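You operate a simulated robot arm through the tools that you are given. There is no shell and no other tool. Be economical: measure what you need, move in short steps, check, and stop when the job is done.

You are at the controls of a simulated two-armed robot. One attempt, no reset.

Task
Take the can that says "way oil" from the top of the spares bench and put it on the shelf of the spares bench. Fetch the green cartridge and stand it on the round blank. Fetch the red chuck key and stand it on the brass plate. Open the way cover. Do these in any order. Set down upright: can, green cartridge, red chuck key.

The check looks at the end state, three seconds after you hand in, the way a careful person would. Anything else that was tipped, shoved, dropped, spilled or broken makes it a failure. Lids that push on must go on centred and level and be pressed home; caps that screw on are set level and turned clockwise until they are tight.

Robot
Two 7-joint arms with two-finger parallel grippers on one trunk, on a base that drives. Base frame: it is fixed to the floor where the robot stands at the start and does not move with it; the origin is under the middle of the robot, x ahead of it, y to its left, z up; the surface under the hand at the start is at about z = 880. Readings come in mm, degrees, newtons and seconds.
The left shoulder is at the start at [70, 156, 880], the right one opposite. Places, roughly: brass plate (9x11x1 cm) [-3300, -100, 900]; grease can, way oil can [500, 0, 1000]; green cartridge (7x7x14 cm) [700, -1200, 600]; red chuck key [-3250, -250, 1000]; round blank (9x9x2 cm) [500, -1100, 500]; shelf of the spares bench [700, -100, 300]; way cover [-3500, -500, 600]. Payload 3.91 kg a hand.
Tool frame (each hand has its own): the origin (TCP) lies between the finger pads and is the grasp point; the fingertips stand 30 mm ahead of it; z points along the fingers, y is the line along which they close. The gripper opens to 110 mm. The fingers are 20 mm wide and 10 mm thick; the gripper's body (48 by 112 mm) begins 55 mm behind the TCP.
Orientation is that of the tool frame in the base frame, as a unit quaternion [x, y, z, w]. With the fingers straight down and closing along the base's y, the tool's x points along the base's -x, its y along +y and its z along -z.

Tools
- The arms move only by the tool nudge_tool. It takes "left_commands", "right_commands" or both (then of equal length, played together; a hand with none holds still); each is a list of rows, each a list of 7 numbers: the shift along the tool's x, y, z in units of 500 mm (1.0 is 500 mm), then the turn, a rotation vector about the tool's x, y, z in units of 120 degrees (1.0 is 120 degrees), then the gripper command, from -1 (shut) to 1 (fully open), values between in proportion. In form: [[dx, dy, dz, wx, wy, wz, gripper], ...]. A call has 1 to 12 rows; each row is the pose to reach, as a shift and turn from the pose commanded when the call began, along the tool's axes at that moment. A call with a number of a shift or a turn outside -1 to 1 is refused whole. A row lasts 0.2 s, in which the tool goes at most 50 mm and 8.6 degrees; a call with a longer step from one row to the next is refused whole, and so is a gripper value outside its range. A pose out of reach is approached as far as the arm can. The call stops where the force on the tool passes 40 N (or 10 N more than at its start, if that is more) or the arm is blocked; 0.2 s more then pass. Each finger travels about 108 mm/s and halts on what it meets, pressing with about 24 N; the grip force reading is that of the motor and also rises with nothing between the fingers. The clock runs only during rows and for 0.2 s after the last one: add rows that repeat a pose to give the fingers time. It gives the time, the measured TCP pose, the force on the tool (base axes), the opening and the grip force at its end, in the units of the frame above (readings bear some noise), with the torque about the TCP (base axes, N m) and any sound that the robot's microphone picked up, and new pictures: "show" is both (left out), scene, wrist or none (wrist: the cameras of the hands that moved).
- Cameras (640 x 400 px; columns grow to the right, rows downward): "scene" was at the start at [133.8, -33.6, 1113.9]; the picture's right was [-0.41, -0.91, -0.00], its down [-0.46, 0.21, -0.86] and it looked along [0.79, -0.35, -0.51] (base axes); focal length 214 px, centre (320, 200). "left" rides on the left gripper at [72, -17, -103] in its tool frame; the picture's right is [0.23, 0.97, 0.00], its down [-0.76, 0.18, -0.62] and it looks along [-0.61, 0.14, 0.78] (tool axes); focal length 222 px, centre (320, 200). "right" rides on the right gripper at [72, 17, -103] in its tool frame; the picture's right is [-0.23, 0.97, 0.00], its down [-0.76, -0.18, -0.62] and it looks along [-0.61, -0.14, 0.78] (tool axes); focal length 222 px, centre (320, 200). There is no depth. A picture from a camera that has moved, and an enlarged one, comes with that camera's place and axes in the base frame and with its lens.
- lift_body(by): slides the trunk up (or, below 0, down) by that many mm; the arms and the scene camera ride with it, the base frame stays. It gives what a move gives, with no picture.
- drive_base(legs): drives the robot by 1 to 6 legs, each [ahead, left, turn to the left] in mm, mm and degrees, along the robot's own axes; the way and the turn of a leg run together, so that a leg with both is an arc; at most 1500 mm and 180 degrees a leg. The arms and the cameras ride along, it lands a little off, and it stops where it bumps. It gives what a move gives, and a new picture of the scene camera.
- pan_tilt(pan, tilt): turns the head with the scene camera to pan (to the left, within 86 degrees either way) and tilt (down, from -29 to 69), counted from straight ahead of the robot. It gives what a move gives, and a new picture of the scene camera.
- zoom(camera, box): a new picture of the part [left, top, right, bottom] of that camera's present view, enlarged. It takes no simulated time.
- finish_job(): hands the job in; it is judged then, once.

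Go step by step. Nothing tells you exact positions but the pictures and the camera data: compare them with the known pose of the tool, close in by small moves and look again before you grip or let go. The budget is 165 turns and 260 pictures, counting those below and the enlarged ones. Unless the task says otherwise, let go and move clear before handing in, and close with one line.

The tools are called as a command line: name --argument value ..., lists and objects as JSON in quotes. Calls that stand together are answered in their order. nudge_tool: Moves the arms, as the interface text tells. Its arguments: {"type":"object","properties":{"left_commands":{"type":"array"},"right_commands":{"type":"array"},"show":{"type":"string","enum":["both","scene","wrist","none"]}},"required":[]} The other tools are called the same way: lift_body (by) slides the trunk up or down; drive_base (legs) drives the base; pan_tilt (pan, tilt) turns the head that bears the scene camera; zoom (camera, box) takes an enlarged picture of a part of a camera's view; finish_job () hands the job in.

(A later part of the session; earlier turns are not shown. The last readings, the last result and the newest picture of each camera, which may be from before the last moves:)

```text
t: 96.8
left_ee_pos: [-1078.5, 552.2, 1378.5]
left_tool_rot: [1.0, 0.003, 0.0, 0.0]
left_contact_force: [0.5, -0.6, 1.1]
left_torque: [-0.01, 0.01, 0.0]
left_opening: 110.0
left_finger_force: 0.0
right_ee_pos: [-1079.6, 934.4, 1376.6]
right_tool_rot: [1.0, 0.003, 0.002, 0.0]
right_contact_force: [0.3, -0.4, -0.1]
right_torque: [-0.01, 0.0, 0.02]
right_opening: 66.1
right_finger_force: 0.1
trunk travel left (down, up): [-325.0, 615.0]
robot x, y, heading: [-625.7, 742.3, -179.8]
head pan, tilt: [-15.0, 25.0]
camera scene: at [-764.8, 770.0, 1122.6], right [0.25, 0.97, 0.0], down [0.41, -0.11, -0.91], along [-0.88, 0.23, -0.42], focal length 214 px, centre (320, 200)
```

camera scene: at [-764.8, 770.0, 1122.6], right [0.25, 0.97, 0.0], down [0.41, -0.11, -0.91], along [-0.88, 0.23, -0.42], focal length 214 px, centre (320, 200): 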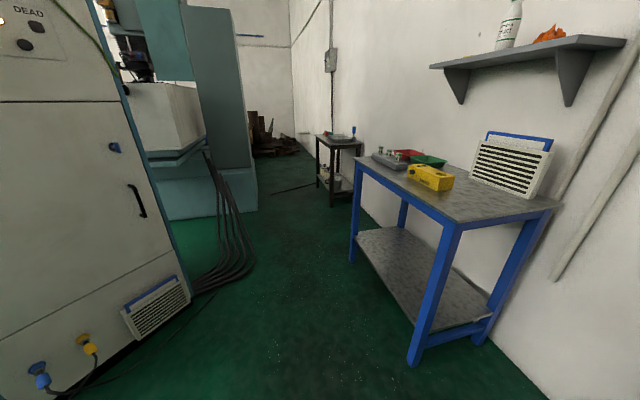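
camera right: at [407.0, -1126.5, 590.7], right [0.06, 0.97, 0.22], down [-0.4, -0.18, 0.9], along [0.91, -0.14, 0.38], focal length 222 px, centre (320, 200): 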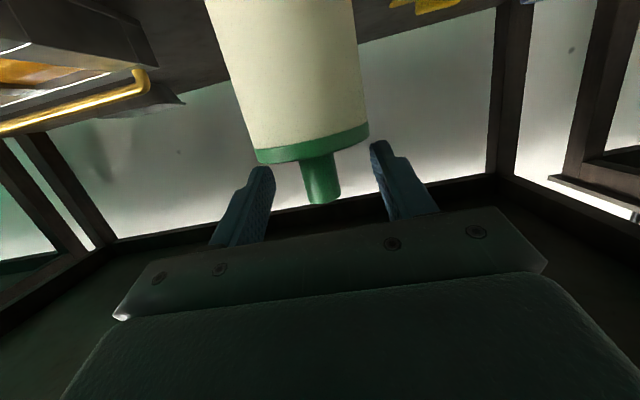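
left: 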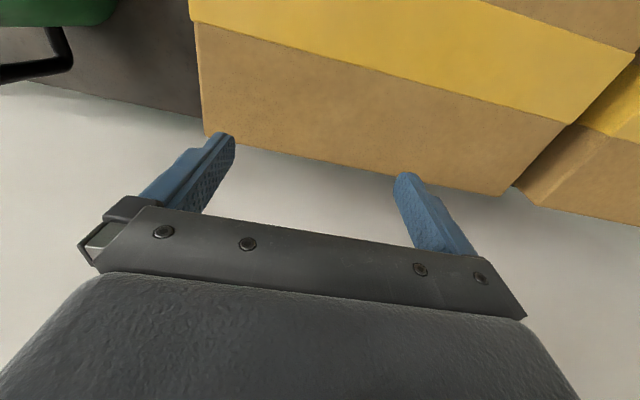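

pan_tilt --pan 20 --tilt 15

zoom --camera "scene" --box '[380, 60, 640, 300]'

```text
t: 97.8
left_ee_pos: [-1079.1, 550.7, 1378.6]
left_tool_rot: [1.0, 0.004, 0.001, 0.0]
left_contact_force: [-0.1, 0.2, 0.3]
left_torque: [-0.01, -0.01, -0.03]
left_opening: 110.2
left_finger_force: 0.0
right_ee_pos: [-1079.1, 934.0, 1376.0]
right_tool_rot: [1.0, 0.003, 0.0, 0.0]
right_contact_force: [-0.2, -0.3, -0.5]
right_torque: [0.02, 0.02, 0.02]
right_opening: 66.1
right_finger_force: 0.0
trunk travel left (down, up): [-325.0, 615.0]
robot x, y, heading: [-628.4, 740.1, -179.6]
head pan, tilt: [20.0, 15.0]
camera scene: at [-763.2, 714.0, 1138.8], right [-0.35, 0.94, 0.0], down [0.24, 0.09, -0.97], along [-0.91, -0.33, -0.26], focal length 214 px, centre (320, 200)
```

scene: 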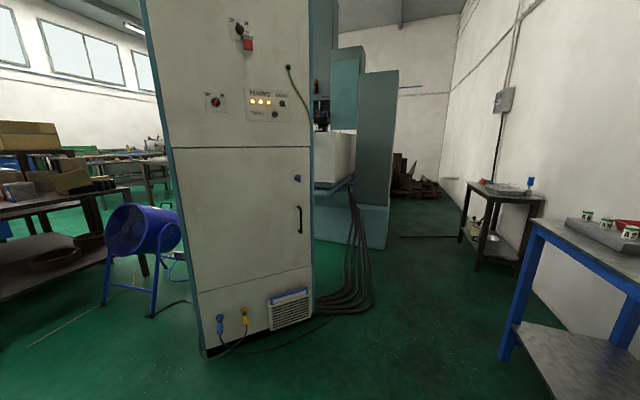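

```text
1.67 times, centred on (510, 180) of scene
camera zoom: at [-763.2, 714.0, 1138.8], right [-0.35, 0.94, 0.0], down [0.24, 0.09, -0.97], along [-0.91, -0.33, -0.26], focal length 358 px, centre (3, 233)
```

zoom: 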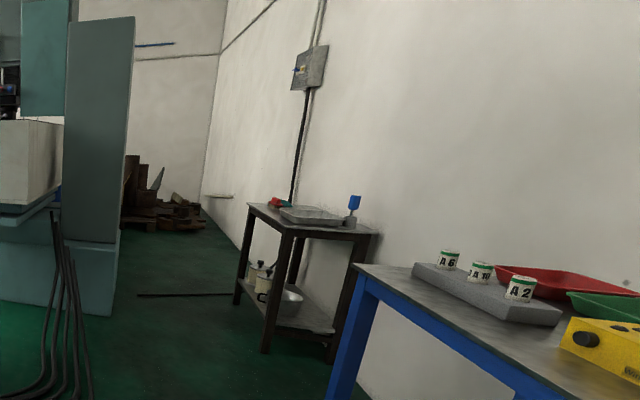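

The targets are at a machine tool behind the cabinet. Moving along the north passage for a better look at the machine.

drive_base --legs '[[0, -160, 0], [900, 0, 0]]'

pan_tilt --pan 35 --tilt 20

```text
t: 103.5
left_ee_pos: [-1972.8, 706.2, 1378.1]
left_tool_rot: [1.0, 0.004, 0.0, 0.0]
left_contact_force: [-0.3, 0.0, 0.6]
left_torque: [0.02, 0.02, -0.01]
left_opening: 110.0
left_finger_force: 0.1
right_ee_pos: [-1970.6, 1089.5, 1376.9]
right_tool_rot: [1.0, 0.002, 0.001, -0.001]
right_contact_force: [0.4, 0.2, 0.0]
right_torque: [0.04, -0.02, -0.01]
right_opening: 66.0
right_finger_force: 0.1
trunk travel left (down, up): [-325.0, 615.0]
robot x, y, heading: [-1516.5, 897.4, -179.7]
head pan, tilt: [20.0, 15.0]
camera scene: at [-1655.4, 868.4, 1138.8], right [-0.35, 0.94, 0.0], down [0.24, 0.09, -0.97], along [-0.91, -0.33, -0.26], focal length 214 px, centre (320, 200)
```

scene: 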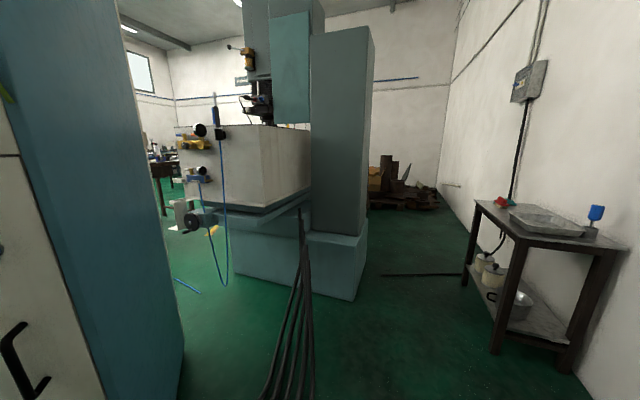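

```text
t: 104.2
left_ee_pos: [-1969.7, 706.0, 1379.7]
left_tool_rot: [1.0, 0.004, 0.0, 0.0]
left_contact_force: [0.0, 0.6, -0.3]
left_torque: [0.01, 0.03, -0.01]
left_opening: 109.9
left_finger_force: 0.0
right_ee_pos: [-1968.9, 1088.6, 1377.1]
right_tool_rot: [1.0, 0.003, 0.001, 0.001]
right_contact_force: [0.2, -0.3, -0.2]
right_torque: [-0.03, -0.01, -0.03]
right_opening: 66.0
right_finger_force: 0.1
trunk travel left (down, up): [-325.0, 615.0]
robot x, y, heading: [-1516.2, 899.6, -179.4]
head pan, tilt: [35.0, 20.0]
camera scene: at [-1643.4, 847.0, 1130.7], right [-0.58, 0.82, 0.0], down [0.28, 0.2, -0.94], along [-0.77, -0.54, -0.34], focal length 214 px, centre (320, 200)
```

scene: 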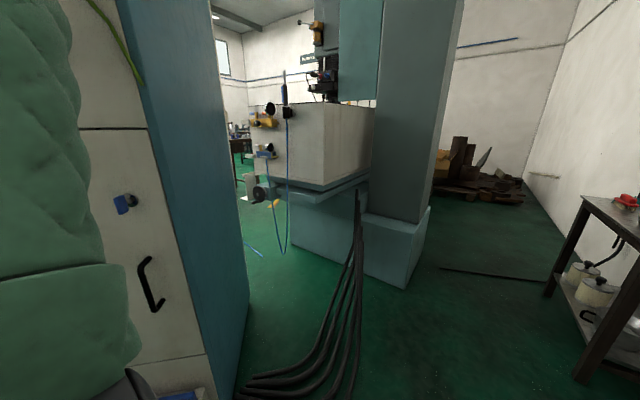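

zoom --camera "scene" --box '[400, 180, 600, 320]'

zoom --camera "scene" --box '[220, 60, 420, 300]'

```text
2.86 times, centred on (500, 250) of scene
camera zoom: at [-1643.4, 847.0, 1130.7], right [-0.58, 0.82, 0.0], down [0.28, 0.2, -0.94], along [-0.77, -0.54, -0.34], focal length 613 px, centre (-194, 57)
```

zoom: 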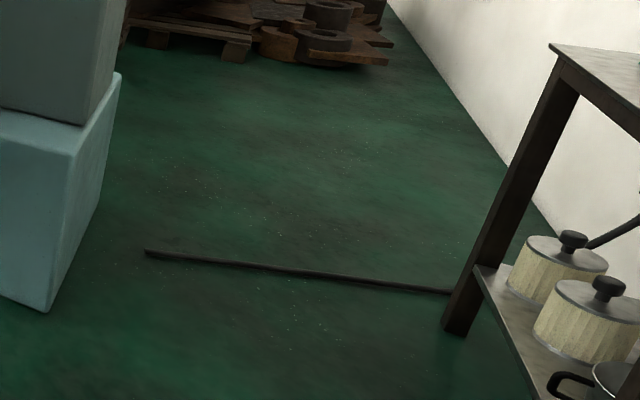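

```text
1.67 times, centred on (320, 180) of scene
camera zoom: at [-1643.4, 847.0, 1130.7], right [-0.58, 0.82, 0.0], down [0.28, 0.2, -0.94], along [-0.77, -0.54, -0.34], focal length 358 px, centre (320, 233)
```

zoom: 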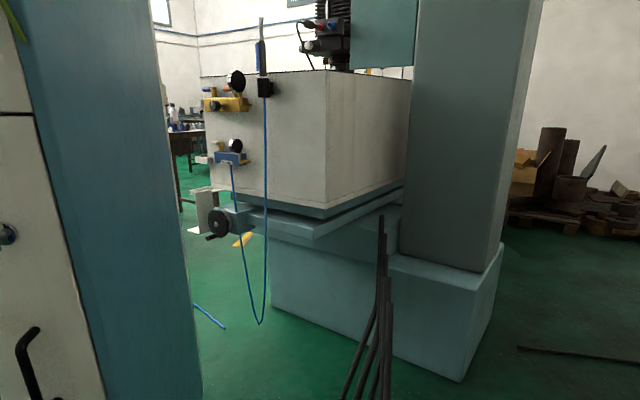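

The machine's working side faces south; a loose bar lies in the northern passage, cables and a fan block others. I'll scout the southern corridor.

drive_base --legs '[[-1050, 0, 0], [0, 1150, 0], [0, 0, 90]]'

drive_base --legs '[[1200, 0, 0]]'

pan_tilt --pan -50 --tilt 10

```text
t: 118.9
left_ee_pos: [-262.8, -684.2, 1379.4]
left_tool_rot: [0.702, 0.712, 0.001, 0.0]
left_contact_force: [0.0, 0.2, 0.3]
left_torque: [0.01, 0.0, 0.01]
left_opening: 110.1
left_finger_force: 0.0
right_ee_pos: [-645.0, -688.4, 1376.8]
right_tool_rot: [0.702, 0.712, 0.0, -0.001]
right_contact_force: [0.6, 0.1, 0.8]
right_torque: [0.03, 0.01, -0.04]
right_opening: 66.2
right_finger_force: 0.1
trunk travel left (down, up): [-325.0, 615.0]
robot x, y, heading: [-459.2, -236.7, -89.2]
head pan, tilt: [35.0, 20.0]
camera scene: at [-401.2, -355.5, 1130.7], right [-0.81, -0.58, 0.0], down [-0.2, 0.28, -0.94], along [0.55, -0.76, -0.34], focal length 214 px, centre (320, 200)
```

scene: 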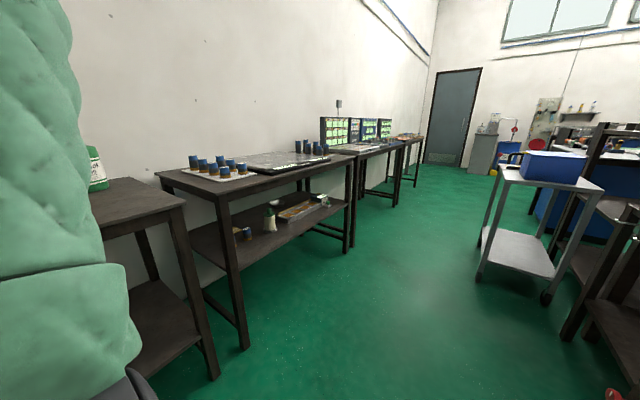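

```text
t: 125.0
left_ee_pos: [-247.7, -1883.5, 1378.7]
left_tool_rot: [0.703, 0.712, 0.001, 0.0]
left_contact_force: [0.6, 0.0, -0.3]
left_torque: [0.01, 0.0, 0.02]
left_opening: 110.0
left_finger_force: 0.1
right_ee_pos: [-632.1, -1887.0, 1377.2]
right_tool_rot: [0.703, 0.711, 0.0, -0.001]
right_contact_force: [0.6, -0.2, 0.2]
right_torque: [0.04, -0.04, -0.01]
right_opening: 65.8
right_finger_force: 0.2
trunk travel left (down, up): [-325.0, 615.0]
robot x, y, heading: [-443.1, -1430.6, -89.3]
head pan, tilt: [35.0, 20.0]
camera scene: at [-386.8, -1554.9, 1130.6], right [-0.81, -0.58, 0.0], down [-0.2, 0.28, -0.94], along [0.55, -0.76, -0.34], focal length 214 px, centre (320, 200)
```

scene: 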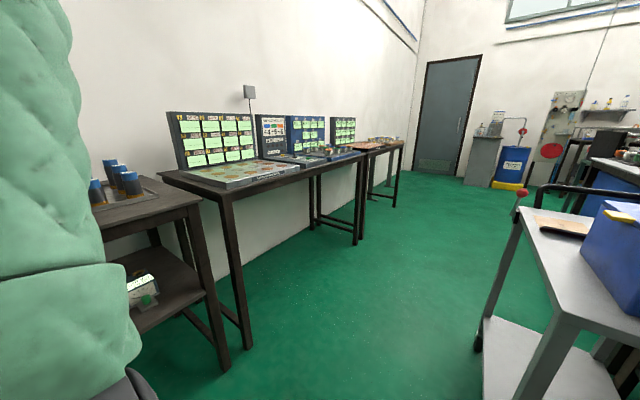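

```text
t: 126.5
left_ee_pos: [-248.4, -1884.2, 1378.6]
left_tool_rot: [0.703, 0.711, 0.0, -0.001]
left_contact_force: [-0.1, -0.3, 0.2]
left_torque: [-0.02, -0.01, -0.02]
left_opening: 110.0
left_finger_force: 0.1
right_ee_pos: [-631.1, -1885.7, 1376.7]
right_tool_rot: [0.703, 0.711, 0.0, -0.001]
right_contact_force: [-0.3, 0.4, -0.8]
right_torque: [-0.01, -0.07, 0.0]
right_opening: 65.9
right_finger_force: 0.1
trunk travel left (down, up): [-325.0, 615.0]
robot x, y, heading: [-441.1, -1432.1, -89.4]
head pan, tilt: [-50.0, 10.0]
camera scene: at [-511.6, -1539.5, 1147.0], right [-0.65, 0.76, 0.0], down [0.13, 0.11, -0.98], along [-0.75, -0.64, -0.17], focal length 214 px, centre (320, 200)
```

scene: 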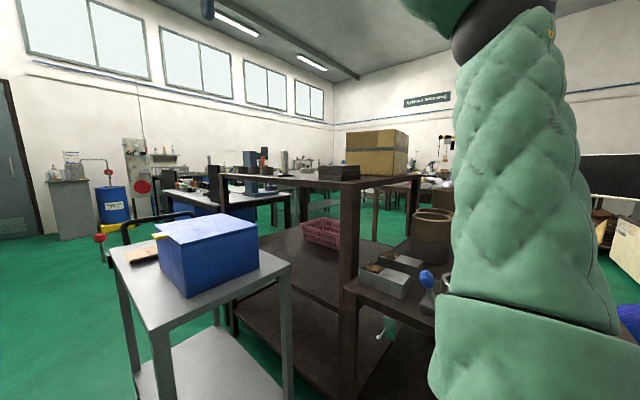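

drive_base --legs '[[0, 250, -0.6], [1500, 0, 0]]'

pan_tilt --pan -75 --tilt 10

```text
t: 135.4
left_ee_pos: [0.3, -3395.6, 1377.9]
left_tool_rot: [0.706, 0.708, 0.0, 0.0]
left_contact_force: [-0.6, -0.5, 0.5]
left_torque: [0.01, 0.03, 0.0]
left_opening: 109.9
left_finger_force: 0.0
right_ee_pos: [-382.5, -3395.1, 1377.3]
right_tool_rot: [0.706, 0.708, 0.001, 0.0]
right_contact_force: [0.6, 0.4, -0.4]
right_torque: [-0.01, -0.01, 0.01]
right_opening: 66.0
right_finger_force: 0.0
trunk travel left (down, up): [-325.0, 615.0]
robot x, y, heading: [-190.2, -2942.3, -90.0]
head pan, tilt: [-50.0, 10.0]
camera scene: at [-260.5, -3049.6, 1146.9], right [-0.64, 0.76, 0.0], down [0.13, 0.11, -0.98], along [-0.75, -0.63, -0.17], focal length 214 px, centre (320, 200)
```

scene: 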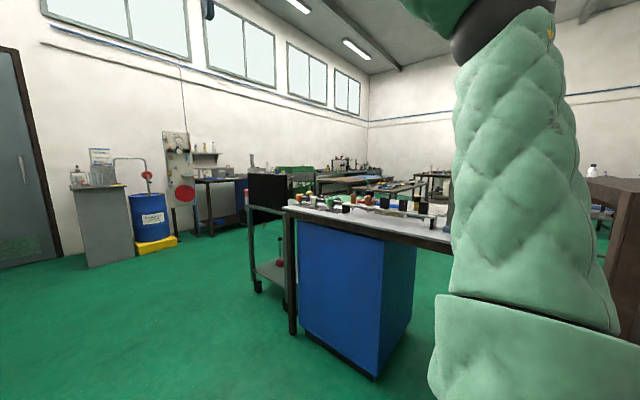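

```text
t: 136.3
left_ee_pos: [-0.5, -3396.9, 1378.1]
left_tool_rot: [0.706, 0.708, -0.001, -0.001]
left_contact_force: [0.4, -0.5, -0.1]
left_torque: [-0.01, -0.04, 0.01]
left_opening: 110.1
left_finger_force: 0.0
right_ee_pos: [-384.6, -3395.1, 1376.4]
right_tool_rot: [0.706, 0.708, 0.0, 0.0]
right_contact_force: [0.8, -0.8, 0.4]
right_torque: [-0.01, -0.02, 0.0]
right_opening: 65.8
right_finger_force: 0.1
trunk travel left (down, up): [-325.0, 615.0]
robot x, y, heading: [-188.8, -2941.3, -89.9]
head pan, tilt: [-75.0, 10.0]
camera scene: at [-279.2, -3013.7, 1147.0], right [-0.26, 0.97, 0.0], down [0.17, 0.05, -0.98], along [-0.95, -0.26, -0.17], focal length 214 px, centre (320, 200)
```

scene: 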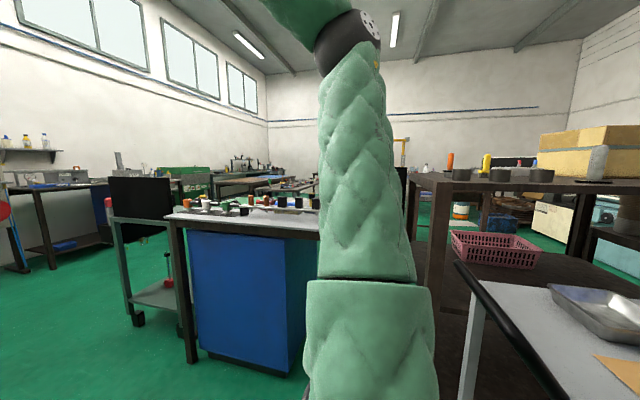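

drive_base --legs '[[1500, 0, 0], [900, 0, 0], [0, 0, -90]]'

pan_tilt --pan -20 --tilt 12

```text
t: 151.9
left_ee_pos: [-648.7, -5522.6, 1378.9]
left_tool_rot: [1.0, -0.002, 0.0, 0.0]
left_contact_force: [-0.7, 0.0, 1.1]
left_torque: [0.0, -0.02, 0.01]
left_opening: 110.1
left_finger_force: 0.1
right_ee_pos: [-645.8, -5140.4, 1376.4]
right_tool_rot: [1.0, -0.003, 0.0, 0.0]
right_contact_force: [-0.2, 0.4, 0.4]
right_torque: [0.0, -0.01, 0.0]
right_opening: 66.1
right_finger_force: 0.1
trunk travel left (down, up): [-325.0, 615.0]
robot x, y, heading: [-193.1, -5332.7, 179.3]
head pan, tilt: [-75.0, 10.0]
camera scene: at [-267.6, -5242.2, 1147.0], right [0.97, 0.25, 0.0], down [0.04, -0.17, -0.98], along [-0.25, 0.95, -0.17], focal length 214 px, centre (320, 200)
```

scene: 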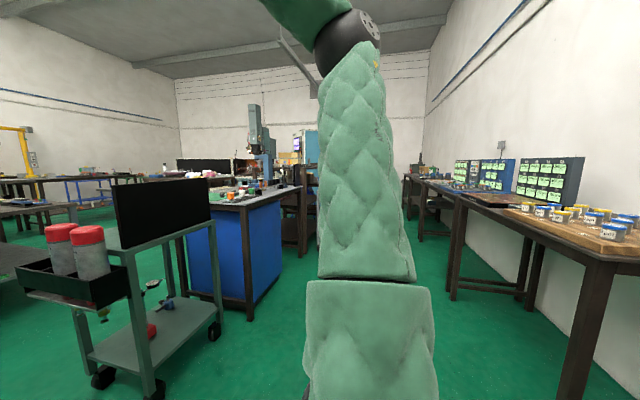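

```text
t: 153.2
left_ee_pos: [-649.2, -5523.5, 1380.0]
left_tool_rot: [1.0, -0.003, 0.001, 0.001]
left_contact_force: [-0.9, 0.4, 0.2]
left_torque: [0.0, -0.02, 0.02]
left_opening: 109.9
left_finger_force: 0.0
right_ee_pos: [-645.4, -5140.1, 1378.0]
right_tool_rot: [1.0, -0.003, 0.001, 0.0]
right_contact_force: [-0.2, -0.1, 0.0]
right_torque: [0.0, 0.03, 0.02]
right_opening: 66.3
right_finger_force: 0.1
trunk travel left (down, up): [-325.0, 615.0]
robot x, y, heading: [-195.1, -5336.7, 179.7]
head pan, tilt: [-20.0, 12.0]
camera scene: at [-331.4, -5299.9, 1143.7], right [0.35, 0.94, 0.0], down [0.2, -0.07, -0.98], along [-0.92, 0.34, -0.21], focal length 214 px, centre (320, 200)
```

scene: 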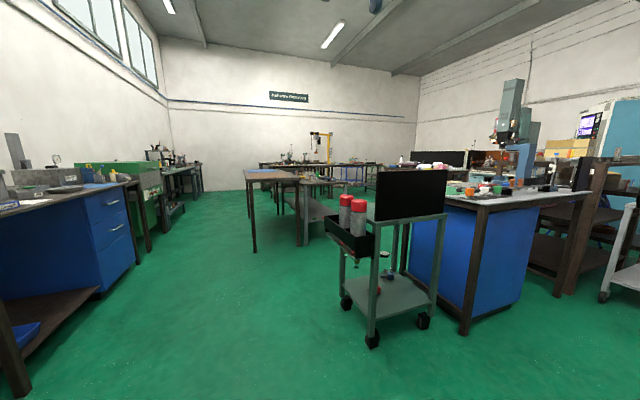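

drive_base --legs '[[1000, 450, 0], [1500, 0, 0], [900, 0, 0]]'

pan_tilt --pan -60 --tilt 12

```text
t: 170.2
left_ee_pos: [-4052.3, -5974.6, 1378.6]
left_tool_rot: [1.0, 0.006, 0.001, 0.0]
left_contact_force: [-0.2, 0.3, -0.5]
left_torque: [-0.01, -0.01, 0.03]
left_opening: 109.9
left_finger_force: 0.0
right_ee_pos: [-4053.0, -5591.4, 1377.2]
right_tool_rot: [1.0, 0.005, 0.001, 0.001]
right_contact_force: [0.1, 1.0, -0.1]
right_torque: [-0.01, 0.03, 0.01]
right_opening: 65.7
right_finger_force: 0.2
trunk travel left (down, up): [-325.0, 615.0]
robot x, y, heading: [-3598.9, -5780.9, -179.5]
head pan, tilt: [-20.0, 12.0]
camera scene: at [-3737.2, -5746.9, 1143.6], right [0.33, 0.94, 0.0], down [0.2, -0.07, -0.98], along [-0.92, 0.33, -0.21], focal length 214 px, centre (320, 200)
```

scene: 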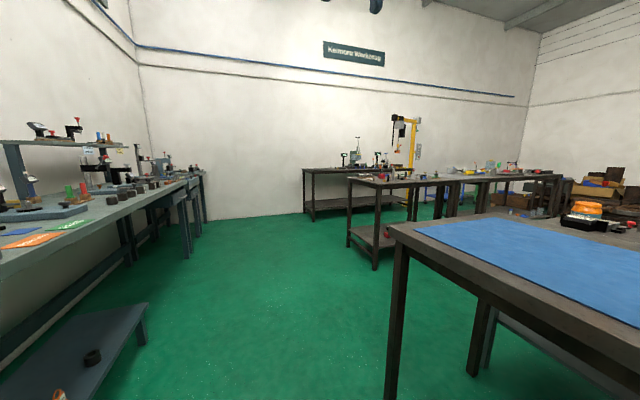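

```text
t: 171.2
left_ee_pos: [-4051.0, -5975.2, 1378.7]
left_tool_rot: [1.0, 0.005, 0.0, 0.0]
left_contact_force: [0.7, 0.2, -0.4]
left_torque: [0.02, -0.02, -0.02]
left_opening: 110.0
left_finger_force: 0.1
right_ee_pos: [-4053.5, -5592.3, 1377.8]
right_tool_rot: [1.0, 0.004, 0.001, 0.0]
right_contact_force: [0.8, 0.5, 0.1]
right_torque: [0.02, -0.01, 0.0]
right_opening: 65.9
right_finger_force: 0.0
trunk travel left (down, up): [-325.0, 615.0]
robot x, y, heading: [-3599.8, -5781.3, -179.4]
head pan, tilt: [-60.0, 12.0]
camera scene: at [-3696.3, -5697.7, 1143.7], right [0.86, 0.51, 0.0], down [0.11, -0.18, -0.98], along [-0.5, 0.84, -0.21], focal length 214 px, centre (320, 200)
```

scene: 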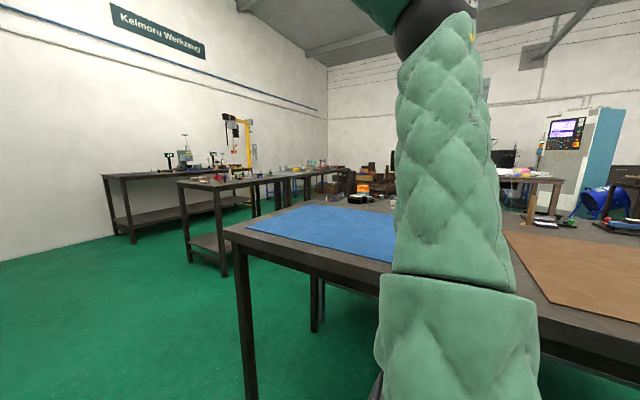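

drive_base --legs '[[1330, 0, 0], [0, 0, -90]]'

pan_tilt --pan -15 --tilt 15

```text
t: 181.7
left_ee_pos: [-5115.9, -5343.6, 1378.7]
left_tool_rot: [0.708, -0.707, 0.001, 0.0]
left_contact_force: [-0.3, -0.2, 0.3]
left_torque: [-0.02, 0.0, -0.01]
left_opening: 110.0
left_finger_force: 0.0
right_ee_pos: [-4733.1, -5345.8, 1376.8]
right_tool_rot: [-0.707, 0.707, -0.001, 0.0]
right_contact_force: [0.2, 0.4, 0.2]
right_torque: [-0.04, -0.01, 0.0]
right_opening: 65.7
right_finger_force: 0.0
trunk travel left (down, up): [-325.0, 615.0]
robot x, y, heading: [-4924.6, -5795.8, 90.0]
head pan, tilt: [-60.0, 12.0]
camera scene: at [-4845.5, -5697.1, 1143.7], right [0.5, -0.87, 0.0], down [-0.18, -0.1, -0.98], along [0.85, 0.49, -0.21], focal length 214 px, centre (320, 200)
```

scene: 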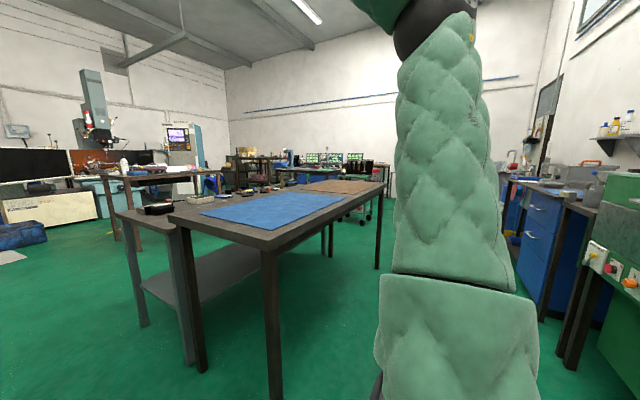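

```text
t: 182.9
left_ee_pos: [-5116.4, -5343.7, 1378.3]
left_tool_rot: [0.708, -0.706, 0.0, 0.001]
left_contact_force: [-0.1, -0.5, 0.5]
left_torque: [-0.01, 0.01, 0.03]
left_opening: 110.2
left_finger_force: 0.1
right_ee_pos: [-4733.8, -5345.8, 1376.7]
right_tool_rot: [-0.707, 0.707, -0.001, -0.001]
right_contact_force: [-0.6, 0.4, -0.5]
right_torque: [0.0, 0.0, -0.01]
right_opening: 66.2
right_finger_force: 0.0
trunk travel left (down, up): [-325.0, 615.0]
robot x, y, heading: [-4926.5, -5797.7, 90.0]
head pan, tilt: [-15.0, 15.0]
camera scene: at [-4902.2, -5653.5, 1138.8], right [0.97, -0.26, 0.0], down [-0.07, -0.25, -0.97], along [0.25, 0.93, -0.26], focal length 214 px, centre (320, 200)
```

scene: 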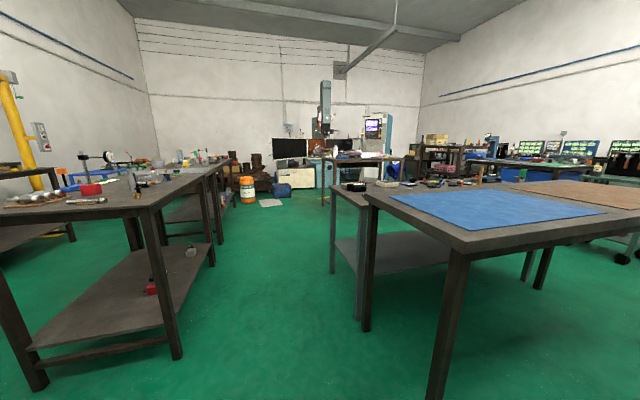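

The corridor north toward the machine is clear. Driving up it.

drive_base --legs '[[1500, 0, 0], [1200, -60, 0]]'

pan_tilt --pan -30 --tilt 15

```text
t: 195.9
left_ee_pos: [-5041.2, -2651.3, 1378.0]
left_tool_rot: [-0.704, 0.711, 0.0, 0.0]
left_contact_force: [0.1, -0.4, 0.3]
left_torque: [0.0, -0.01, 0.0]
left_opening: 110.2
left_finger_force: 0.1
right_ee_pos: [-4657.9, -2655.7, 1377.3]
right_tool_rot: [-0.704, 0.711, 0.0, 0.0]
right_contact_force: [-0.3, 0.6, -0.1]
right_torque: [0.01, -0.02, -0.02]
right_opening: 66.1
right_finger_force: 0.0
trunk travel left (down, up): [-325.0, 615.0]
robot x, y, heading: [-4853.6, -3108.9, 89.5]
head pan, tilt: [-15.0, 15.0]
camera scene: at [-4830.4, -2961.8, 1138.8], right [0.96, -0.27, 0.0], down [-0.07, -0.25, -0.97], along [0.26, 0.93, -0.26], focal length 214 px, centre (320, 200)
```

scene: 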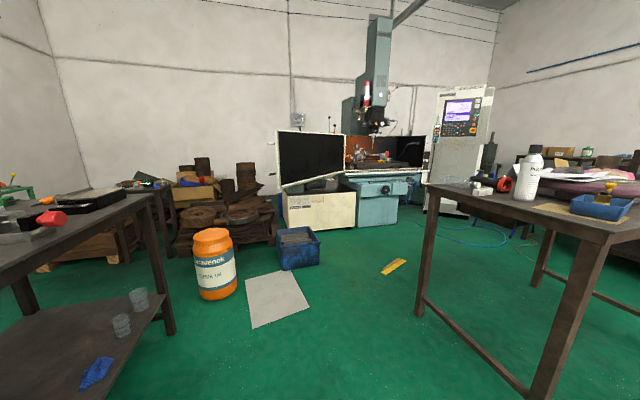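

```text
t: 196.7
left_ee_pos: [-5041.2, -2649.7, 1379.3]
left_tool_rot: [-0.704, 0.71, 0.001, 0.0]
left_contact_force: [0.7, -0.2, -0.6]
left_torque: [-0.01, 0.02, -0.01]
left_opening: 110.0
left_finger_force: 0.0
right_ee_pos: [-4656.8, -2656.2, 1377.1]
right_tool_rot: [-0.703, 0.711, -0.001, -0.001]
right_contact_force: [0.2, 0.7, 1.0]
right_torque: [0.0, 0.0, 0.0]
right_opening: 66.1
right_finger_force: 0.0
trunk travel left (down, up): [-325.0, 615.0]
robot x, y, heading: [-4858.6, -3105.0, 89.4]
head pan, tilt: [-30.0, 15.0]
camera scene: at [-4808.0, -2971.7, 1138.8], right [0.86, -0.51, 0.0], down [-0.13, -0.22, -0.97], along [0.49, 0.83, -0.26], focal length 214 px, centre (320, 200)
```

scene: 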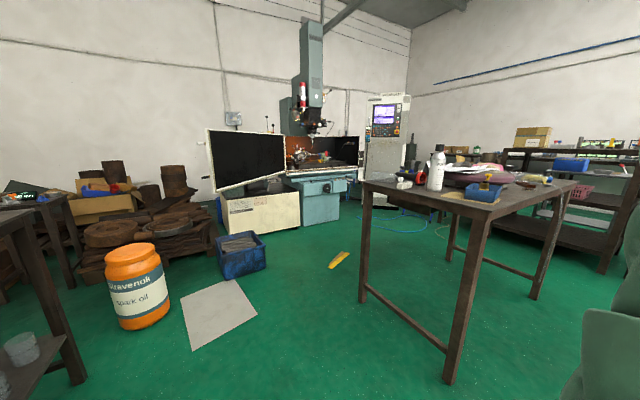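

zoom --camera "scene" --box '[195, 90, 415, 240]'

```text
2.67 times, centred on (305, 165) of scene
camera zoom: at [-4808.0, -2971.7, 1138.8], right [0.86, -0.51, 0.0], down [-0.13, -0.22, -0.97], along [0.49, 0.83, -0.26], focal length 572 px, centre (360, 293)
```

zoom: 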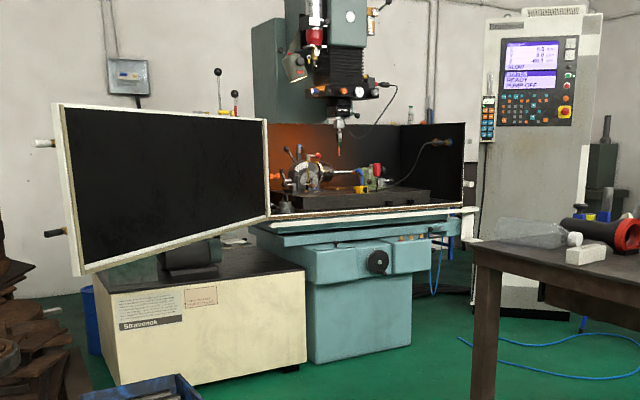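

zoom --camera "scene" --box '[290, 200, 410, 290]'

drive_base --legs '[[1100, -450, 0]]'

pan_tilt --pan -45 --tilt 25

```text
4.44 times, centred on (350, 245) of scene
camera zoom: at [-4808.0, -2971.7, 1138.8], right [0.86, -0.51, 0.0], down [-0.13, -0.22, -0.97], along [0.49, 0.83, -0.26], focal length 953 px, centre (187, 0)
```

zoom: 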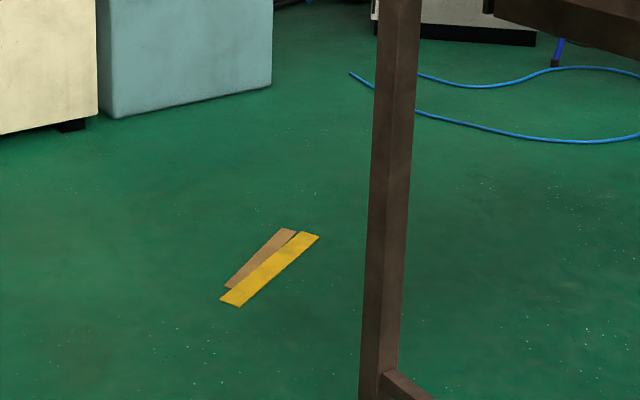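

```text
t: 202.7
left_ee_pos: [-4579.2, -1567.4, 1379.7]
left_tool_rot: [-0.702, 0.713, 0.0, 0.0]
left_contact_force: [-0.4, -0.7, 0.2]
left_torque: [0.0, -0.03, -0.03]
left_opening: 110.0
left_finger_force: 0.1
right_ee_pos: [-4196.3, -1576.1, 1376.3]
right_tool_rot: [-0.701, 0.714, -0.002, 0.0]
right_contact_force: [-0.5, 0.7, 0.0]
right_torque: [-0.01, -0.04, 0.02]
right_opening: 66.0
right_finger_force: 0.1
trunk travel left (down, up): [-325.0, 615.0]
robot x, y, heading: [-4399.1, -2024.1, 89.0]
head pan, tilt: [-30.0, 15.0]
camera scene: at [-4348.5, -1891.0, 1138.8], right [0.86, -0.52, 0.0], down [-0.13, -0.22, -0.97], along [0.5, 0.83, -0.26], focal length 214 px, centre (320, 200)
```

scene: 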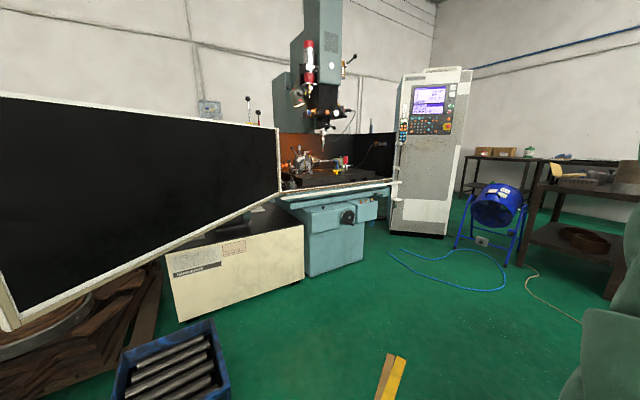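

```text
t: 203.4
left_ee_pos: [-4578.9, -1567.5, 1378.1]
left_tool_rot: [-0.701, 0.713, -0.001, -0.001]
left_contact_force: [1.0, 1.1, 0.6]
left_torque: [0.02, -0.02, 0.02]
left_opening: 109.9
left_finger_force: 0.1
right_ee_pos: [-4195.7, -1577.1, 1377.9]
right_tool_rot: [-0.701, 0.713, 0.0, 0.0]
right_contact_force: [0.0, -0.7, 0.5]
right_torque: [-0.04, 0.02, 0.05]
right_opening: 66.2
right_finger_force: 0.1
trunk travel left (down, up): [-325.0, 615.0]
robot x, y, heading: [-4397.7, -2027.7, 89.2]
head pan, tilt: [-45.0, 25.0]
camera scene: at [-4330.5, -1907.3, 1122.6], right [0.69, -0.72, 0.0], down [-0.3, -0.29, -0.91], along [0.65, 0.63, -0.42], focal length 214 px, centre (320, 200)
```

scene: 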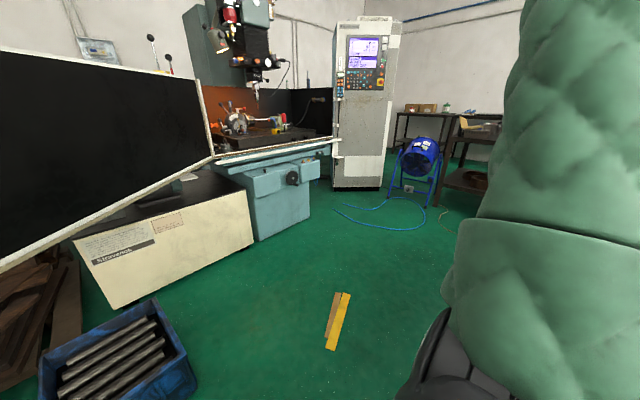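

The front of the machine is approachable; the yellow strip on the floor is just flat tape. Driving in front of the machine.

drive_base --legs '[[280, -120, 1], [480, -930, 0]]'

pan_tilt --pan 0 --tilt 25

```text
t: 210.5
left_ee_pos: [-3532.7, -815.3, 1378.1]
left_tool_rot: [-0.706, 0.708, 0.0, 0.0]
left_contact_force: [0.2, 1.6, 0.0]
left_torque: [-0.04, 0.04, -0.02]
left_opening: 109.8
left_finger_force: 0.1
right_ee_pos: [-3150.2, -818.3, 1378.0]
right_tool_rot: [-0.706, 0.709, 0.0, -0.001]
right_contact_force: [0.2, -0.5, -0.3]
right_torque: [-0.01, 0.01, 0.04]
right_opening: 65.7
right_finger_force: 0.1
trunk travel left (down, up): [-325.0, 615.0]
robot x, y, heading: [-3346.4, -1270.9, 89.9]
head pan, tilt: [-45.0, 25.0]
camera scene: at [-3279.5, -1150.7, 1122.6], right [0.7, -0.71, 0.0], down [-0.3, -0.3, -0.91], along [0.64, 0.64, -0.42], focal length 214 px, centre (320, 200)
```

scene: 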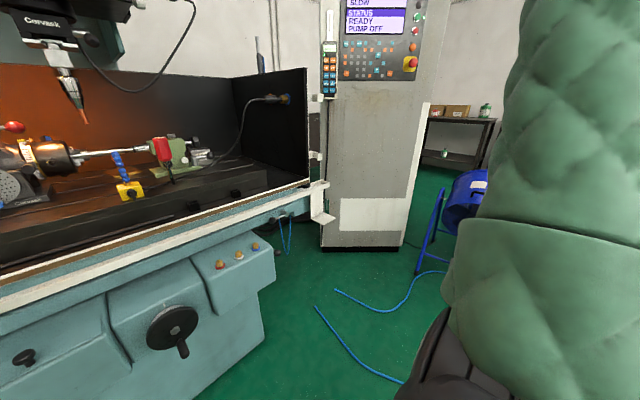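

```text
t: 211.6
left_ee_pos: [-3533.1, -814.5, 1378.5]
left_tool_rot: [-0.707, 0.708, 0.0, 0.0]
left_contact_force: [-0.2, -0.1, -0.5]
left_torque: [0.02, 0.02, 0.03]
left_opening: 109.9
left_finger_force: 0.1
right_ee_pos: [-3151.7, -819.0, 1378.0]
right_tool_rot: [-0.706, 0.709, -0.001, -0.001]
right_contact_force: [0.2, 0.4, 0.3]
right_torque: [-0.01, 0.0, -0.03]
right_opening: 66.2
right_finger_force: 0.0
trunk travel left (down, up): [-325.0, 615.0]
robot x, y, heading: [-3348.4, -1269.4, 89.7]
head pan, tilt: [0.0, 25.0]
camera scene: at [-3344.8, -1123.6, 1122.6], right [1.0, 0.0, 0.0], down [0.0, -0.42, -0.91], along [0.0, 0.91, -0.42], focal length 214 px, centre (320, 200)
```

scene: 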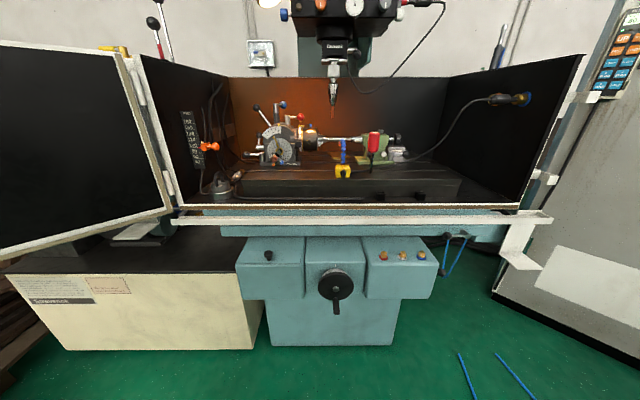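

zoom --camera "scene" --box '[230, 90, 430, 215]'

zoom --camera "scene" --box '[100, 190, 460, 350]'

```text
3.20 times, centred on (330, 152) of scene
camera zoom: at [-3344.8, -1123.6, 1122.6], right [1.0, 0.0, 0.0], down [0.0, -0.42, -0.91], along [0.0, 0.91, -0.42], focal length 686 px, centre (288, 352)
```

zoom: 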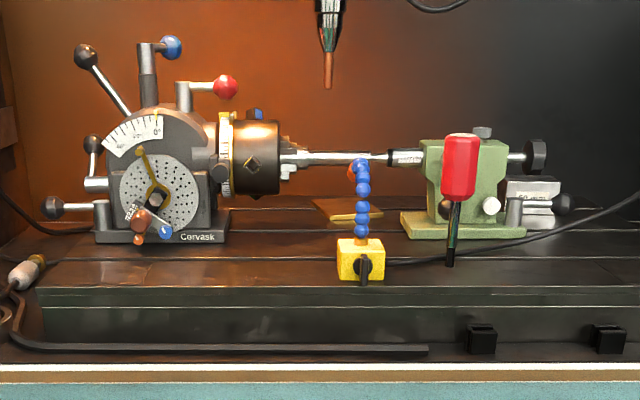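

```text
1.78 times, centred on (280, 270) of scene
camera zoom: at [-3344.8, -1123.6, 1122.6], right [1.0, 0.0, 0.0], down [0.0, -0.42, -0.91], along [0.0, 0.91, -0.42], focal length 381 px, centre (391, 76)
```

zoom: 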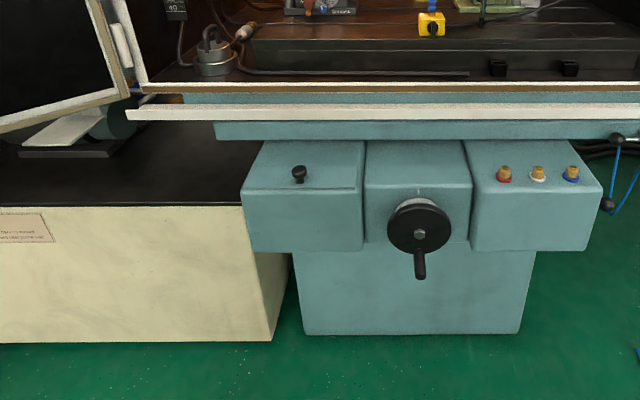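

I see the red-handled key standing near the front of the machine table at right, the brass plate between the dividing head and tailstock, and the teal way cover with black knob at lower left. Looking closer from a higher vantage.

drive_base --legs '[[200, 0, 0.3]]'

lift_body --by 250

pan_tilt --pan -5 --tilt 40

zoom --camera "scene" --box '[250, 80, 450, 205]'

```text
t: 213.2
left_ee_pos: [-3536.6, -614.3, 1378.8]
left_tool_rot: [0.708, -0.706, 0.001, 0.0]
left_contact_force: [0.3, -0.4, 0.6]
left_torque: [-0.06, 0.01, -0.01]
left_opening: 110.2
left_finger_force: 0.1
right_ee_pos: [-3152.8, -616.3, 1376.0]
right_tool_rot: [0.707, -0.707, 0.001, 0.0]
right_contact_force: [0.6, 0.6, 0.3]
right_torque: [-0.05, 0.02, 0.02]
right_opening: 66.2
right_finger_force: 0.0
trunk travel left (down, up): [-325.0, 615.0]
robot x, y, heading: [-3345.6, -1074.1, 89.7]
head pan, tilt: [0.0, 25.0]
camera scene: at [-3345.7, -922.8, 1122.4], right [1.0, 0.0, 0.0], down [0.0, -0.42, -0.91], along [0.0, 0.91, -0.42], focal length 214 px, centre (320, 200)
```

scene: 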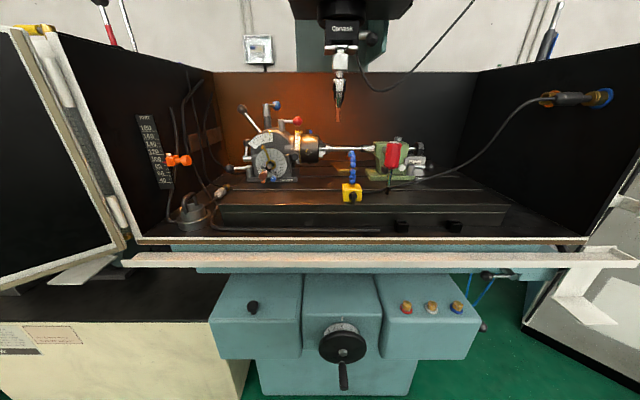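

```text
t: 215.8
left_ee_pos: [-3535.9, -616.0, 1629.2]
left_tool_rot: [0.708, -0.706, -0.001, -0.001]
left_contact_force: [-0.4, 0.4, 0.3]
left_torque: [-0.03, 0.02, -0.01]
left_opening: 109.9
left_finger_force: 0.1
right_ee_pos: [-3152.8, -617.7, 1627.2]
right_tool_rot: [0.708, -0.706, 0.0, 0.001]
right_contact_force: [0.4, 0.2, 0.4]
right_torque: [0.0, -0.02, 0.01]
right_opening: 65.8
right_finger_force: 0.1
trunk travel left (down, up): [-575.0, 365.0]
robot x, y, heading: [-3345.9, -1073.0, 90.2]
head pan, tilt: [0.0, 25.0]
```

```text
t: 216.6
left_ee_pos: [-3536.4, -616.2, 1629.8]
left_tool_rot: [0.709, -0.706, 0.0, 0.0]
left_contact_force: [0.9, 0.6, -0.5]
left_torque: [0.01, -0.04, -0.01]
left_opening: 109.8
left_finger_force: 0.1
right_ee_pos: [-3152.3, -617.5, 1626.1]
right_tool_rot: [0.707, -0.707, 0.0, 0.001]
right_contact_force: [0.9, -0.3, -1.0]
right_torque: [0.0, 0.0, 0.01]
right_opening: 66.1
right_finger_force: 0.0
trunk travel left (down, up): [-575.0, 365.0]
robot x, y, heading: [-3345.8, -1070.9, 90.2]
head pan, tilt: [-5.0, 40.0]
camera scene: at [-3338.3, -931.3, 1349.3], right [1.0, -0.08, 0.0], down [-0.05, -0.64, -0.77], along [0.06, 0.76, -0.64], focal length 214 px, centre (320, 200)
```

scene: 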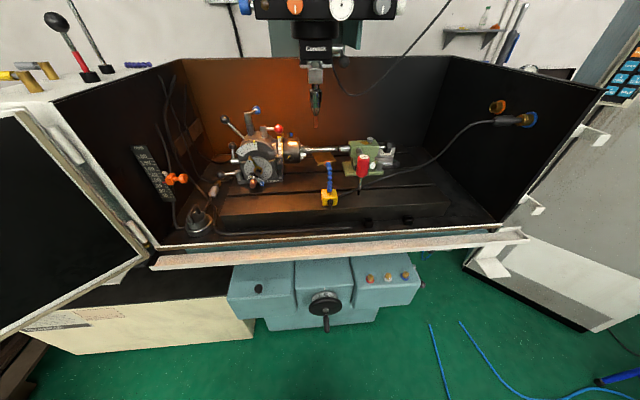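

```text
3.20 times, centred on (350, 142) of scene
camera zoom: at [-3338.3, -931.3, 1349.3], right [1.0, -0.08, 0.0], down [-0.05, -0.64, -0.77], along [0.06, 0.76, -0.64], focal length 686 px, centre (224, 384)
```

zoom: 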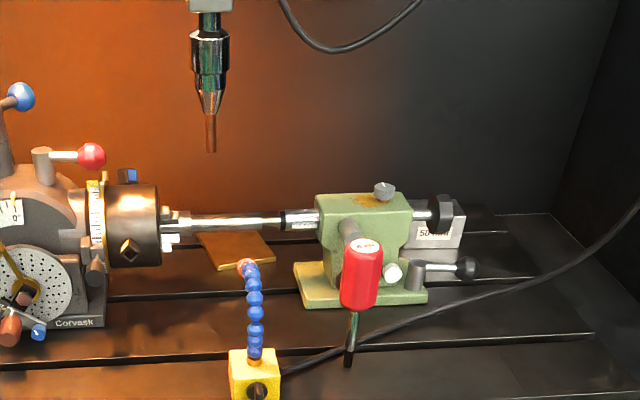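

Triangulated: key tip ≈[-3150, -348, 874], top z≈1030 (handle 951–1030, Ø43); plate centre ≈[-3250, -95]; a rod (z≈970, y≈-180) and an electrode (tip [-3290,-190,1061]) are in front of it. I'll approach from the south‑east with a 45° pitched right hand; repositioning the base.

drive_base --legs '[[0, -310, 0], [130, 0, 0], [0, 0, 25]]'

pan_tilt --pan -5 --tilt 45

zoom --camera "scene" --box '[210, 60, 410, 210]'

```text
t: 220.8
left_ee_pos: [-3403.1, -608.9, 1628.3]
left_tool_rot: [0.845, -0.534, 0.001, 0.0]
left_contact_force: [-0.3, 0.2, -0.9]
left_torque: [-0.03, 0.0, -0.02]
left_opening: 110.2
left_finger_force: 0.0
right_ee_pos: [-3056.2, -446.5, 1626.5]
right_tool_rot: [0.844, -0.536, 0.0, 0.0]
right_contact_force: [0.0, -0.1, 0.2]
right_torque: [0.01, 0.05, 0.01]
right_opening: 66.0
right_finger_force: 0.0
trunk travel left (down, up): [-575.0, 365.0]
robot x, y, heading: [-3039.8, -939.4, 115.5]
head pan, tilt: [-5.0, 40.0]
camera scene: at [-3088.5, -809.8, 1349.2], right [0.94, 0.35, 0.0], down [0.22, -0.6, -0.77], along [-0.27, 0.72, -0.64], focal length 214 px, centre (320, 200)
```

scene: 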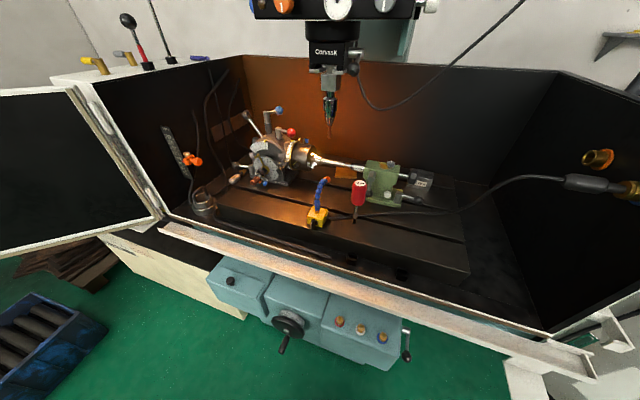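

```text
t: 221.5
left_ee_pos: [-3403.6, -609.8, 1629.6]
left_tool_rot: [0.845, -0.534, -0.001, 0.0]
left_contact_force: [-0.1, 0.1, -0.3]
left_torque: [0.04, -0.01, 0.02]
left_opening: 110.1
left_finger_force: 0.2
right_ee_pos: [-3055.3, -447.1, 1627.4]
right_tool_rot: [0.845, -0.535, 0.0, 0.0]
right_contact_force: [-0.4, 1.1, 0.2]
right_torque: [-0.02, 0.02, 0.02]
right_opening: 66.1
right_finger_force: 0.0
trunk travel left (down, up): [-575.0, 365.0]
robot x, y, heading: [-3040.4, -940.5, 115.1]
head pan, tilt: [-5.0, 45.0]
camera scene: at [-3087.2, -813.8, 1342.0], right [0.94, 0.35, 0.0], down [0.25, -0.66, -0.71], along [-0.25, 0.66, -0.71], focal length 214 px, centre (320, 200)
```

scene: 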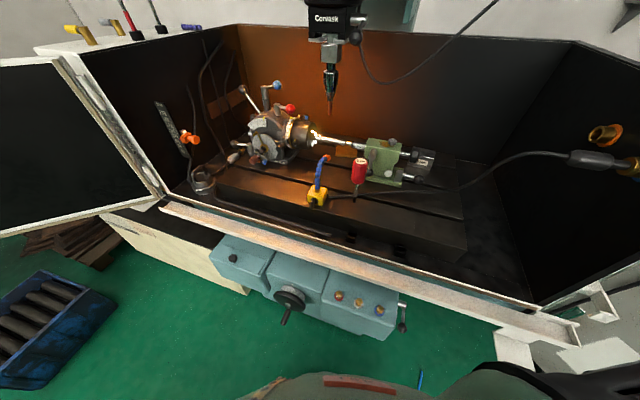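

```text
2.67 times, centred on (310, 135) of scene
camera zoom: at [-3087.2, -813.8, 1342.0], right [0.94, 0.35, 0.0], down [0.25, -0.66, -0.71], along [-0.25, 0.66, -0.71], focal length 572 px, centre (347, 373)
```

zoom: 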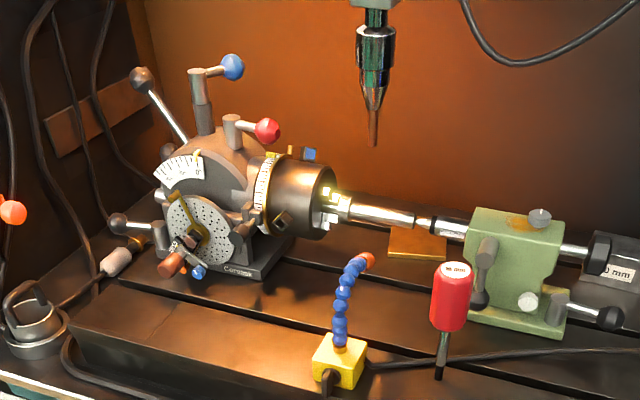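

Now bringing the right hand down, yawed 35° left and pitched 45°, to a pre-grasp 180 mm from the key handle.

nudge_tool --right_commands '[[-0.005, -0.005, 0.09, -0.0127, -0.0403, -0.0307, 0.6], [-0.01, -0.01, 0.18, -0.0254, -0.0806, -0.0613, 0.6], [-0.015, -0.015, 0.27, -0.0381, -0.1209, -0.092, 0.6], [-0.02, -0.02, 0.36, -0.0508, -0.1612, -0.1227, 0.6], [-0.025, -0.025, 0.45, -0.0635, -0.2015, -0.1533, 0.6], [-0.03, -0.03, 0.54, -0.0762, -0.2418, -0.184, 0.6], [-0.035, -0.035, 0.63, -0.0889, -0.2821, -0.2147, 0.6], [-0.04, -0.04, 0.72, -0.1016, -0.3224, -0.2453, 0.6], [-0.045, -0.05, 0.81, -0.1143, -0.3627, -0.276, 0.6], [-0.05, -0.057, 0.9, -0.1143, -0.3627, -0.276, 0.6], [-0.051, -0.057, 0.984, -0.1143, -0.3627, -0.276, 0.6], [-0.051, -0.057, 0.984, -0.1143, -0.3627, -0.276, 0.6]]'

```text
t: 224.1
left_ee_pos: [-3401.8, -610.0, 1627.9]
left_tool_rot: [0.845, -0.534, 0.0, 0.0]
left_contact_force: [0.1, 0.0, -0.6]
left_torque: [-0.02, 0.04, 0.02]
left_opening: 109.9
left_finger_force: 0.0
right_ee_pos: [-3056.5, -358.4, 1160.4]
right_tool_rot: [0.893, -0.237, -0.37, -0.097]
right_contact_force: [-1.3, -0.3, 0.4]
right_torque: [-0.02, 0.03, 0.02]
right_opening: 87.9
right_finger_force: 0.0
right hand out of reach, approached as far as the arm can: row 9, 10, 11, 12
trunk travel left (down, up): [-575.0, 365.0]
robot x, y, heading: [-3037.3, -940.2, 115.5]
head pan, tilt: [-5.0, 45.0]
camera scene: at [-3086.4, -814.2, 1342.1], right [0.94, 0.35, 0.0], down [0.25, -0.66, -0.71], along [-0.25, 0.66, -0.71], focal length 214 px, centre (320, 200)
camera right: at [-2957.3, -435.4, 1182.0], right [-0.62, -0.77, 0.16], down [0.0, 0.21, 0.98], along [-0.78, 0.61, -0.13], focal length 222 px, centre (320, 200)
```

scene: 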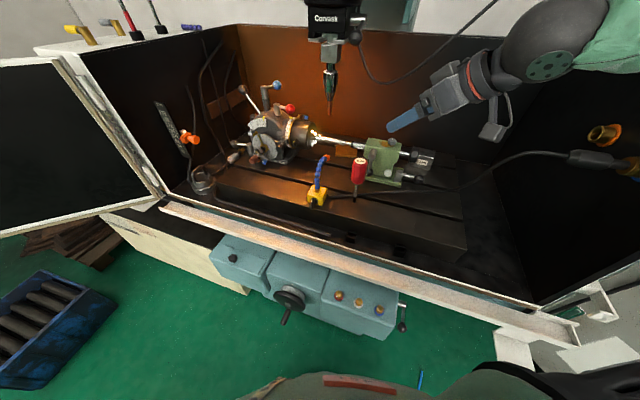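
right: 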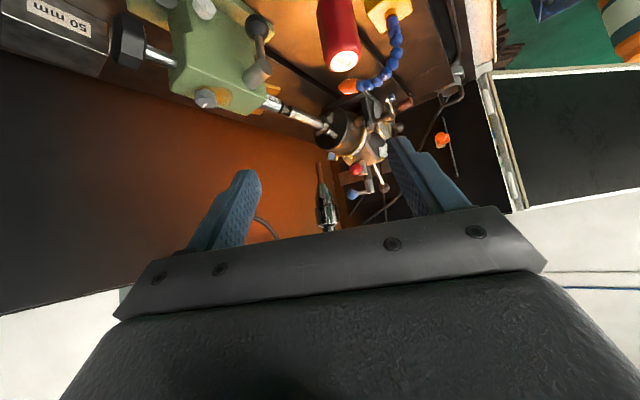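

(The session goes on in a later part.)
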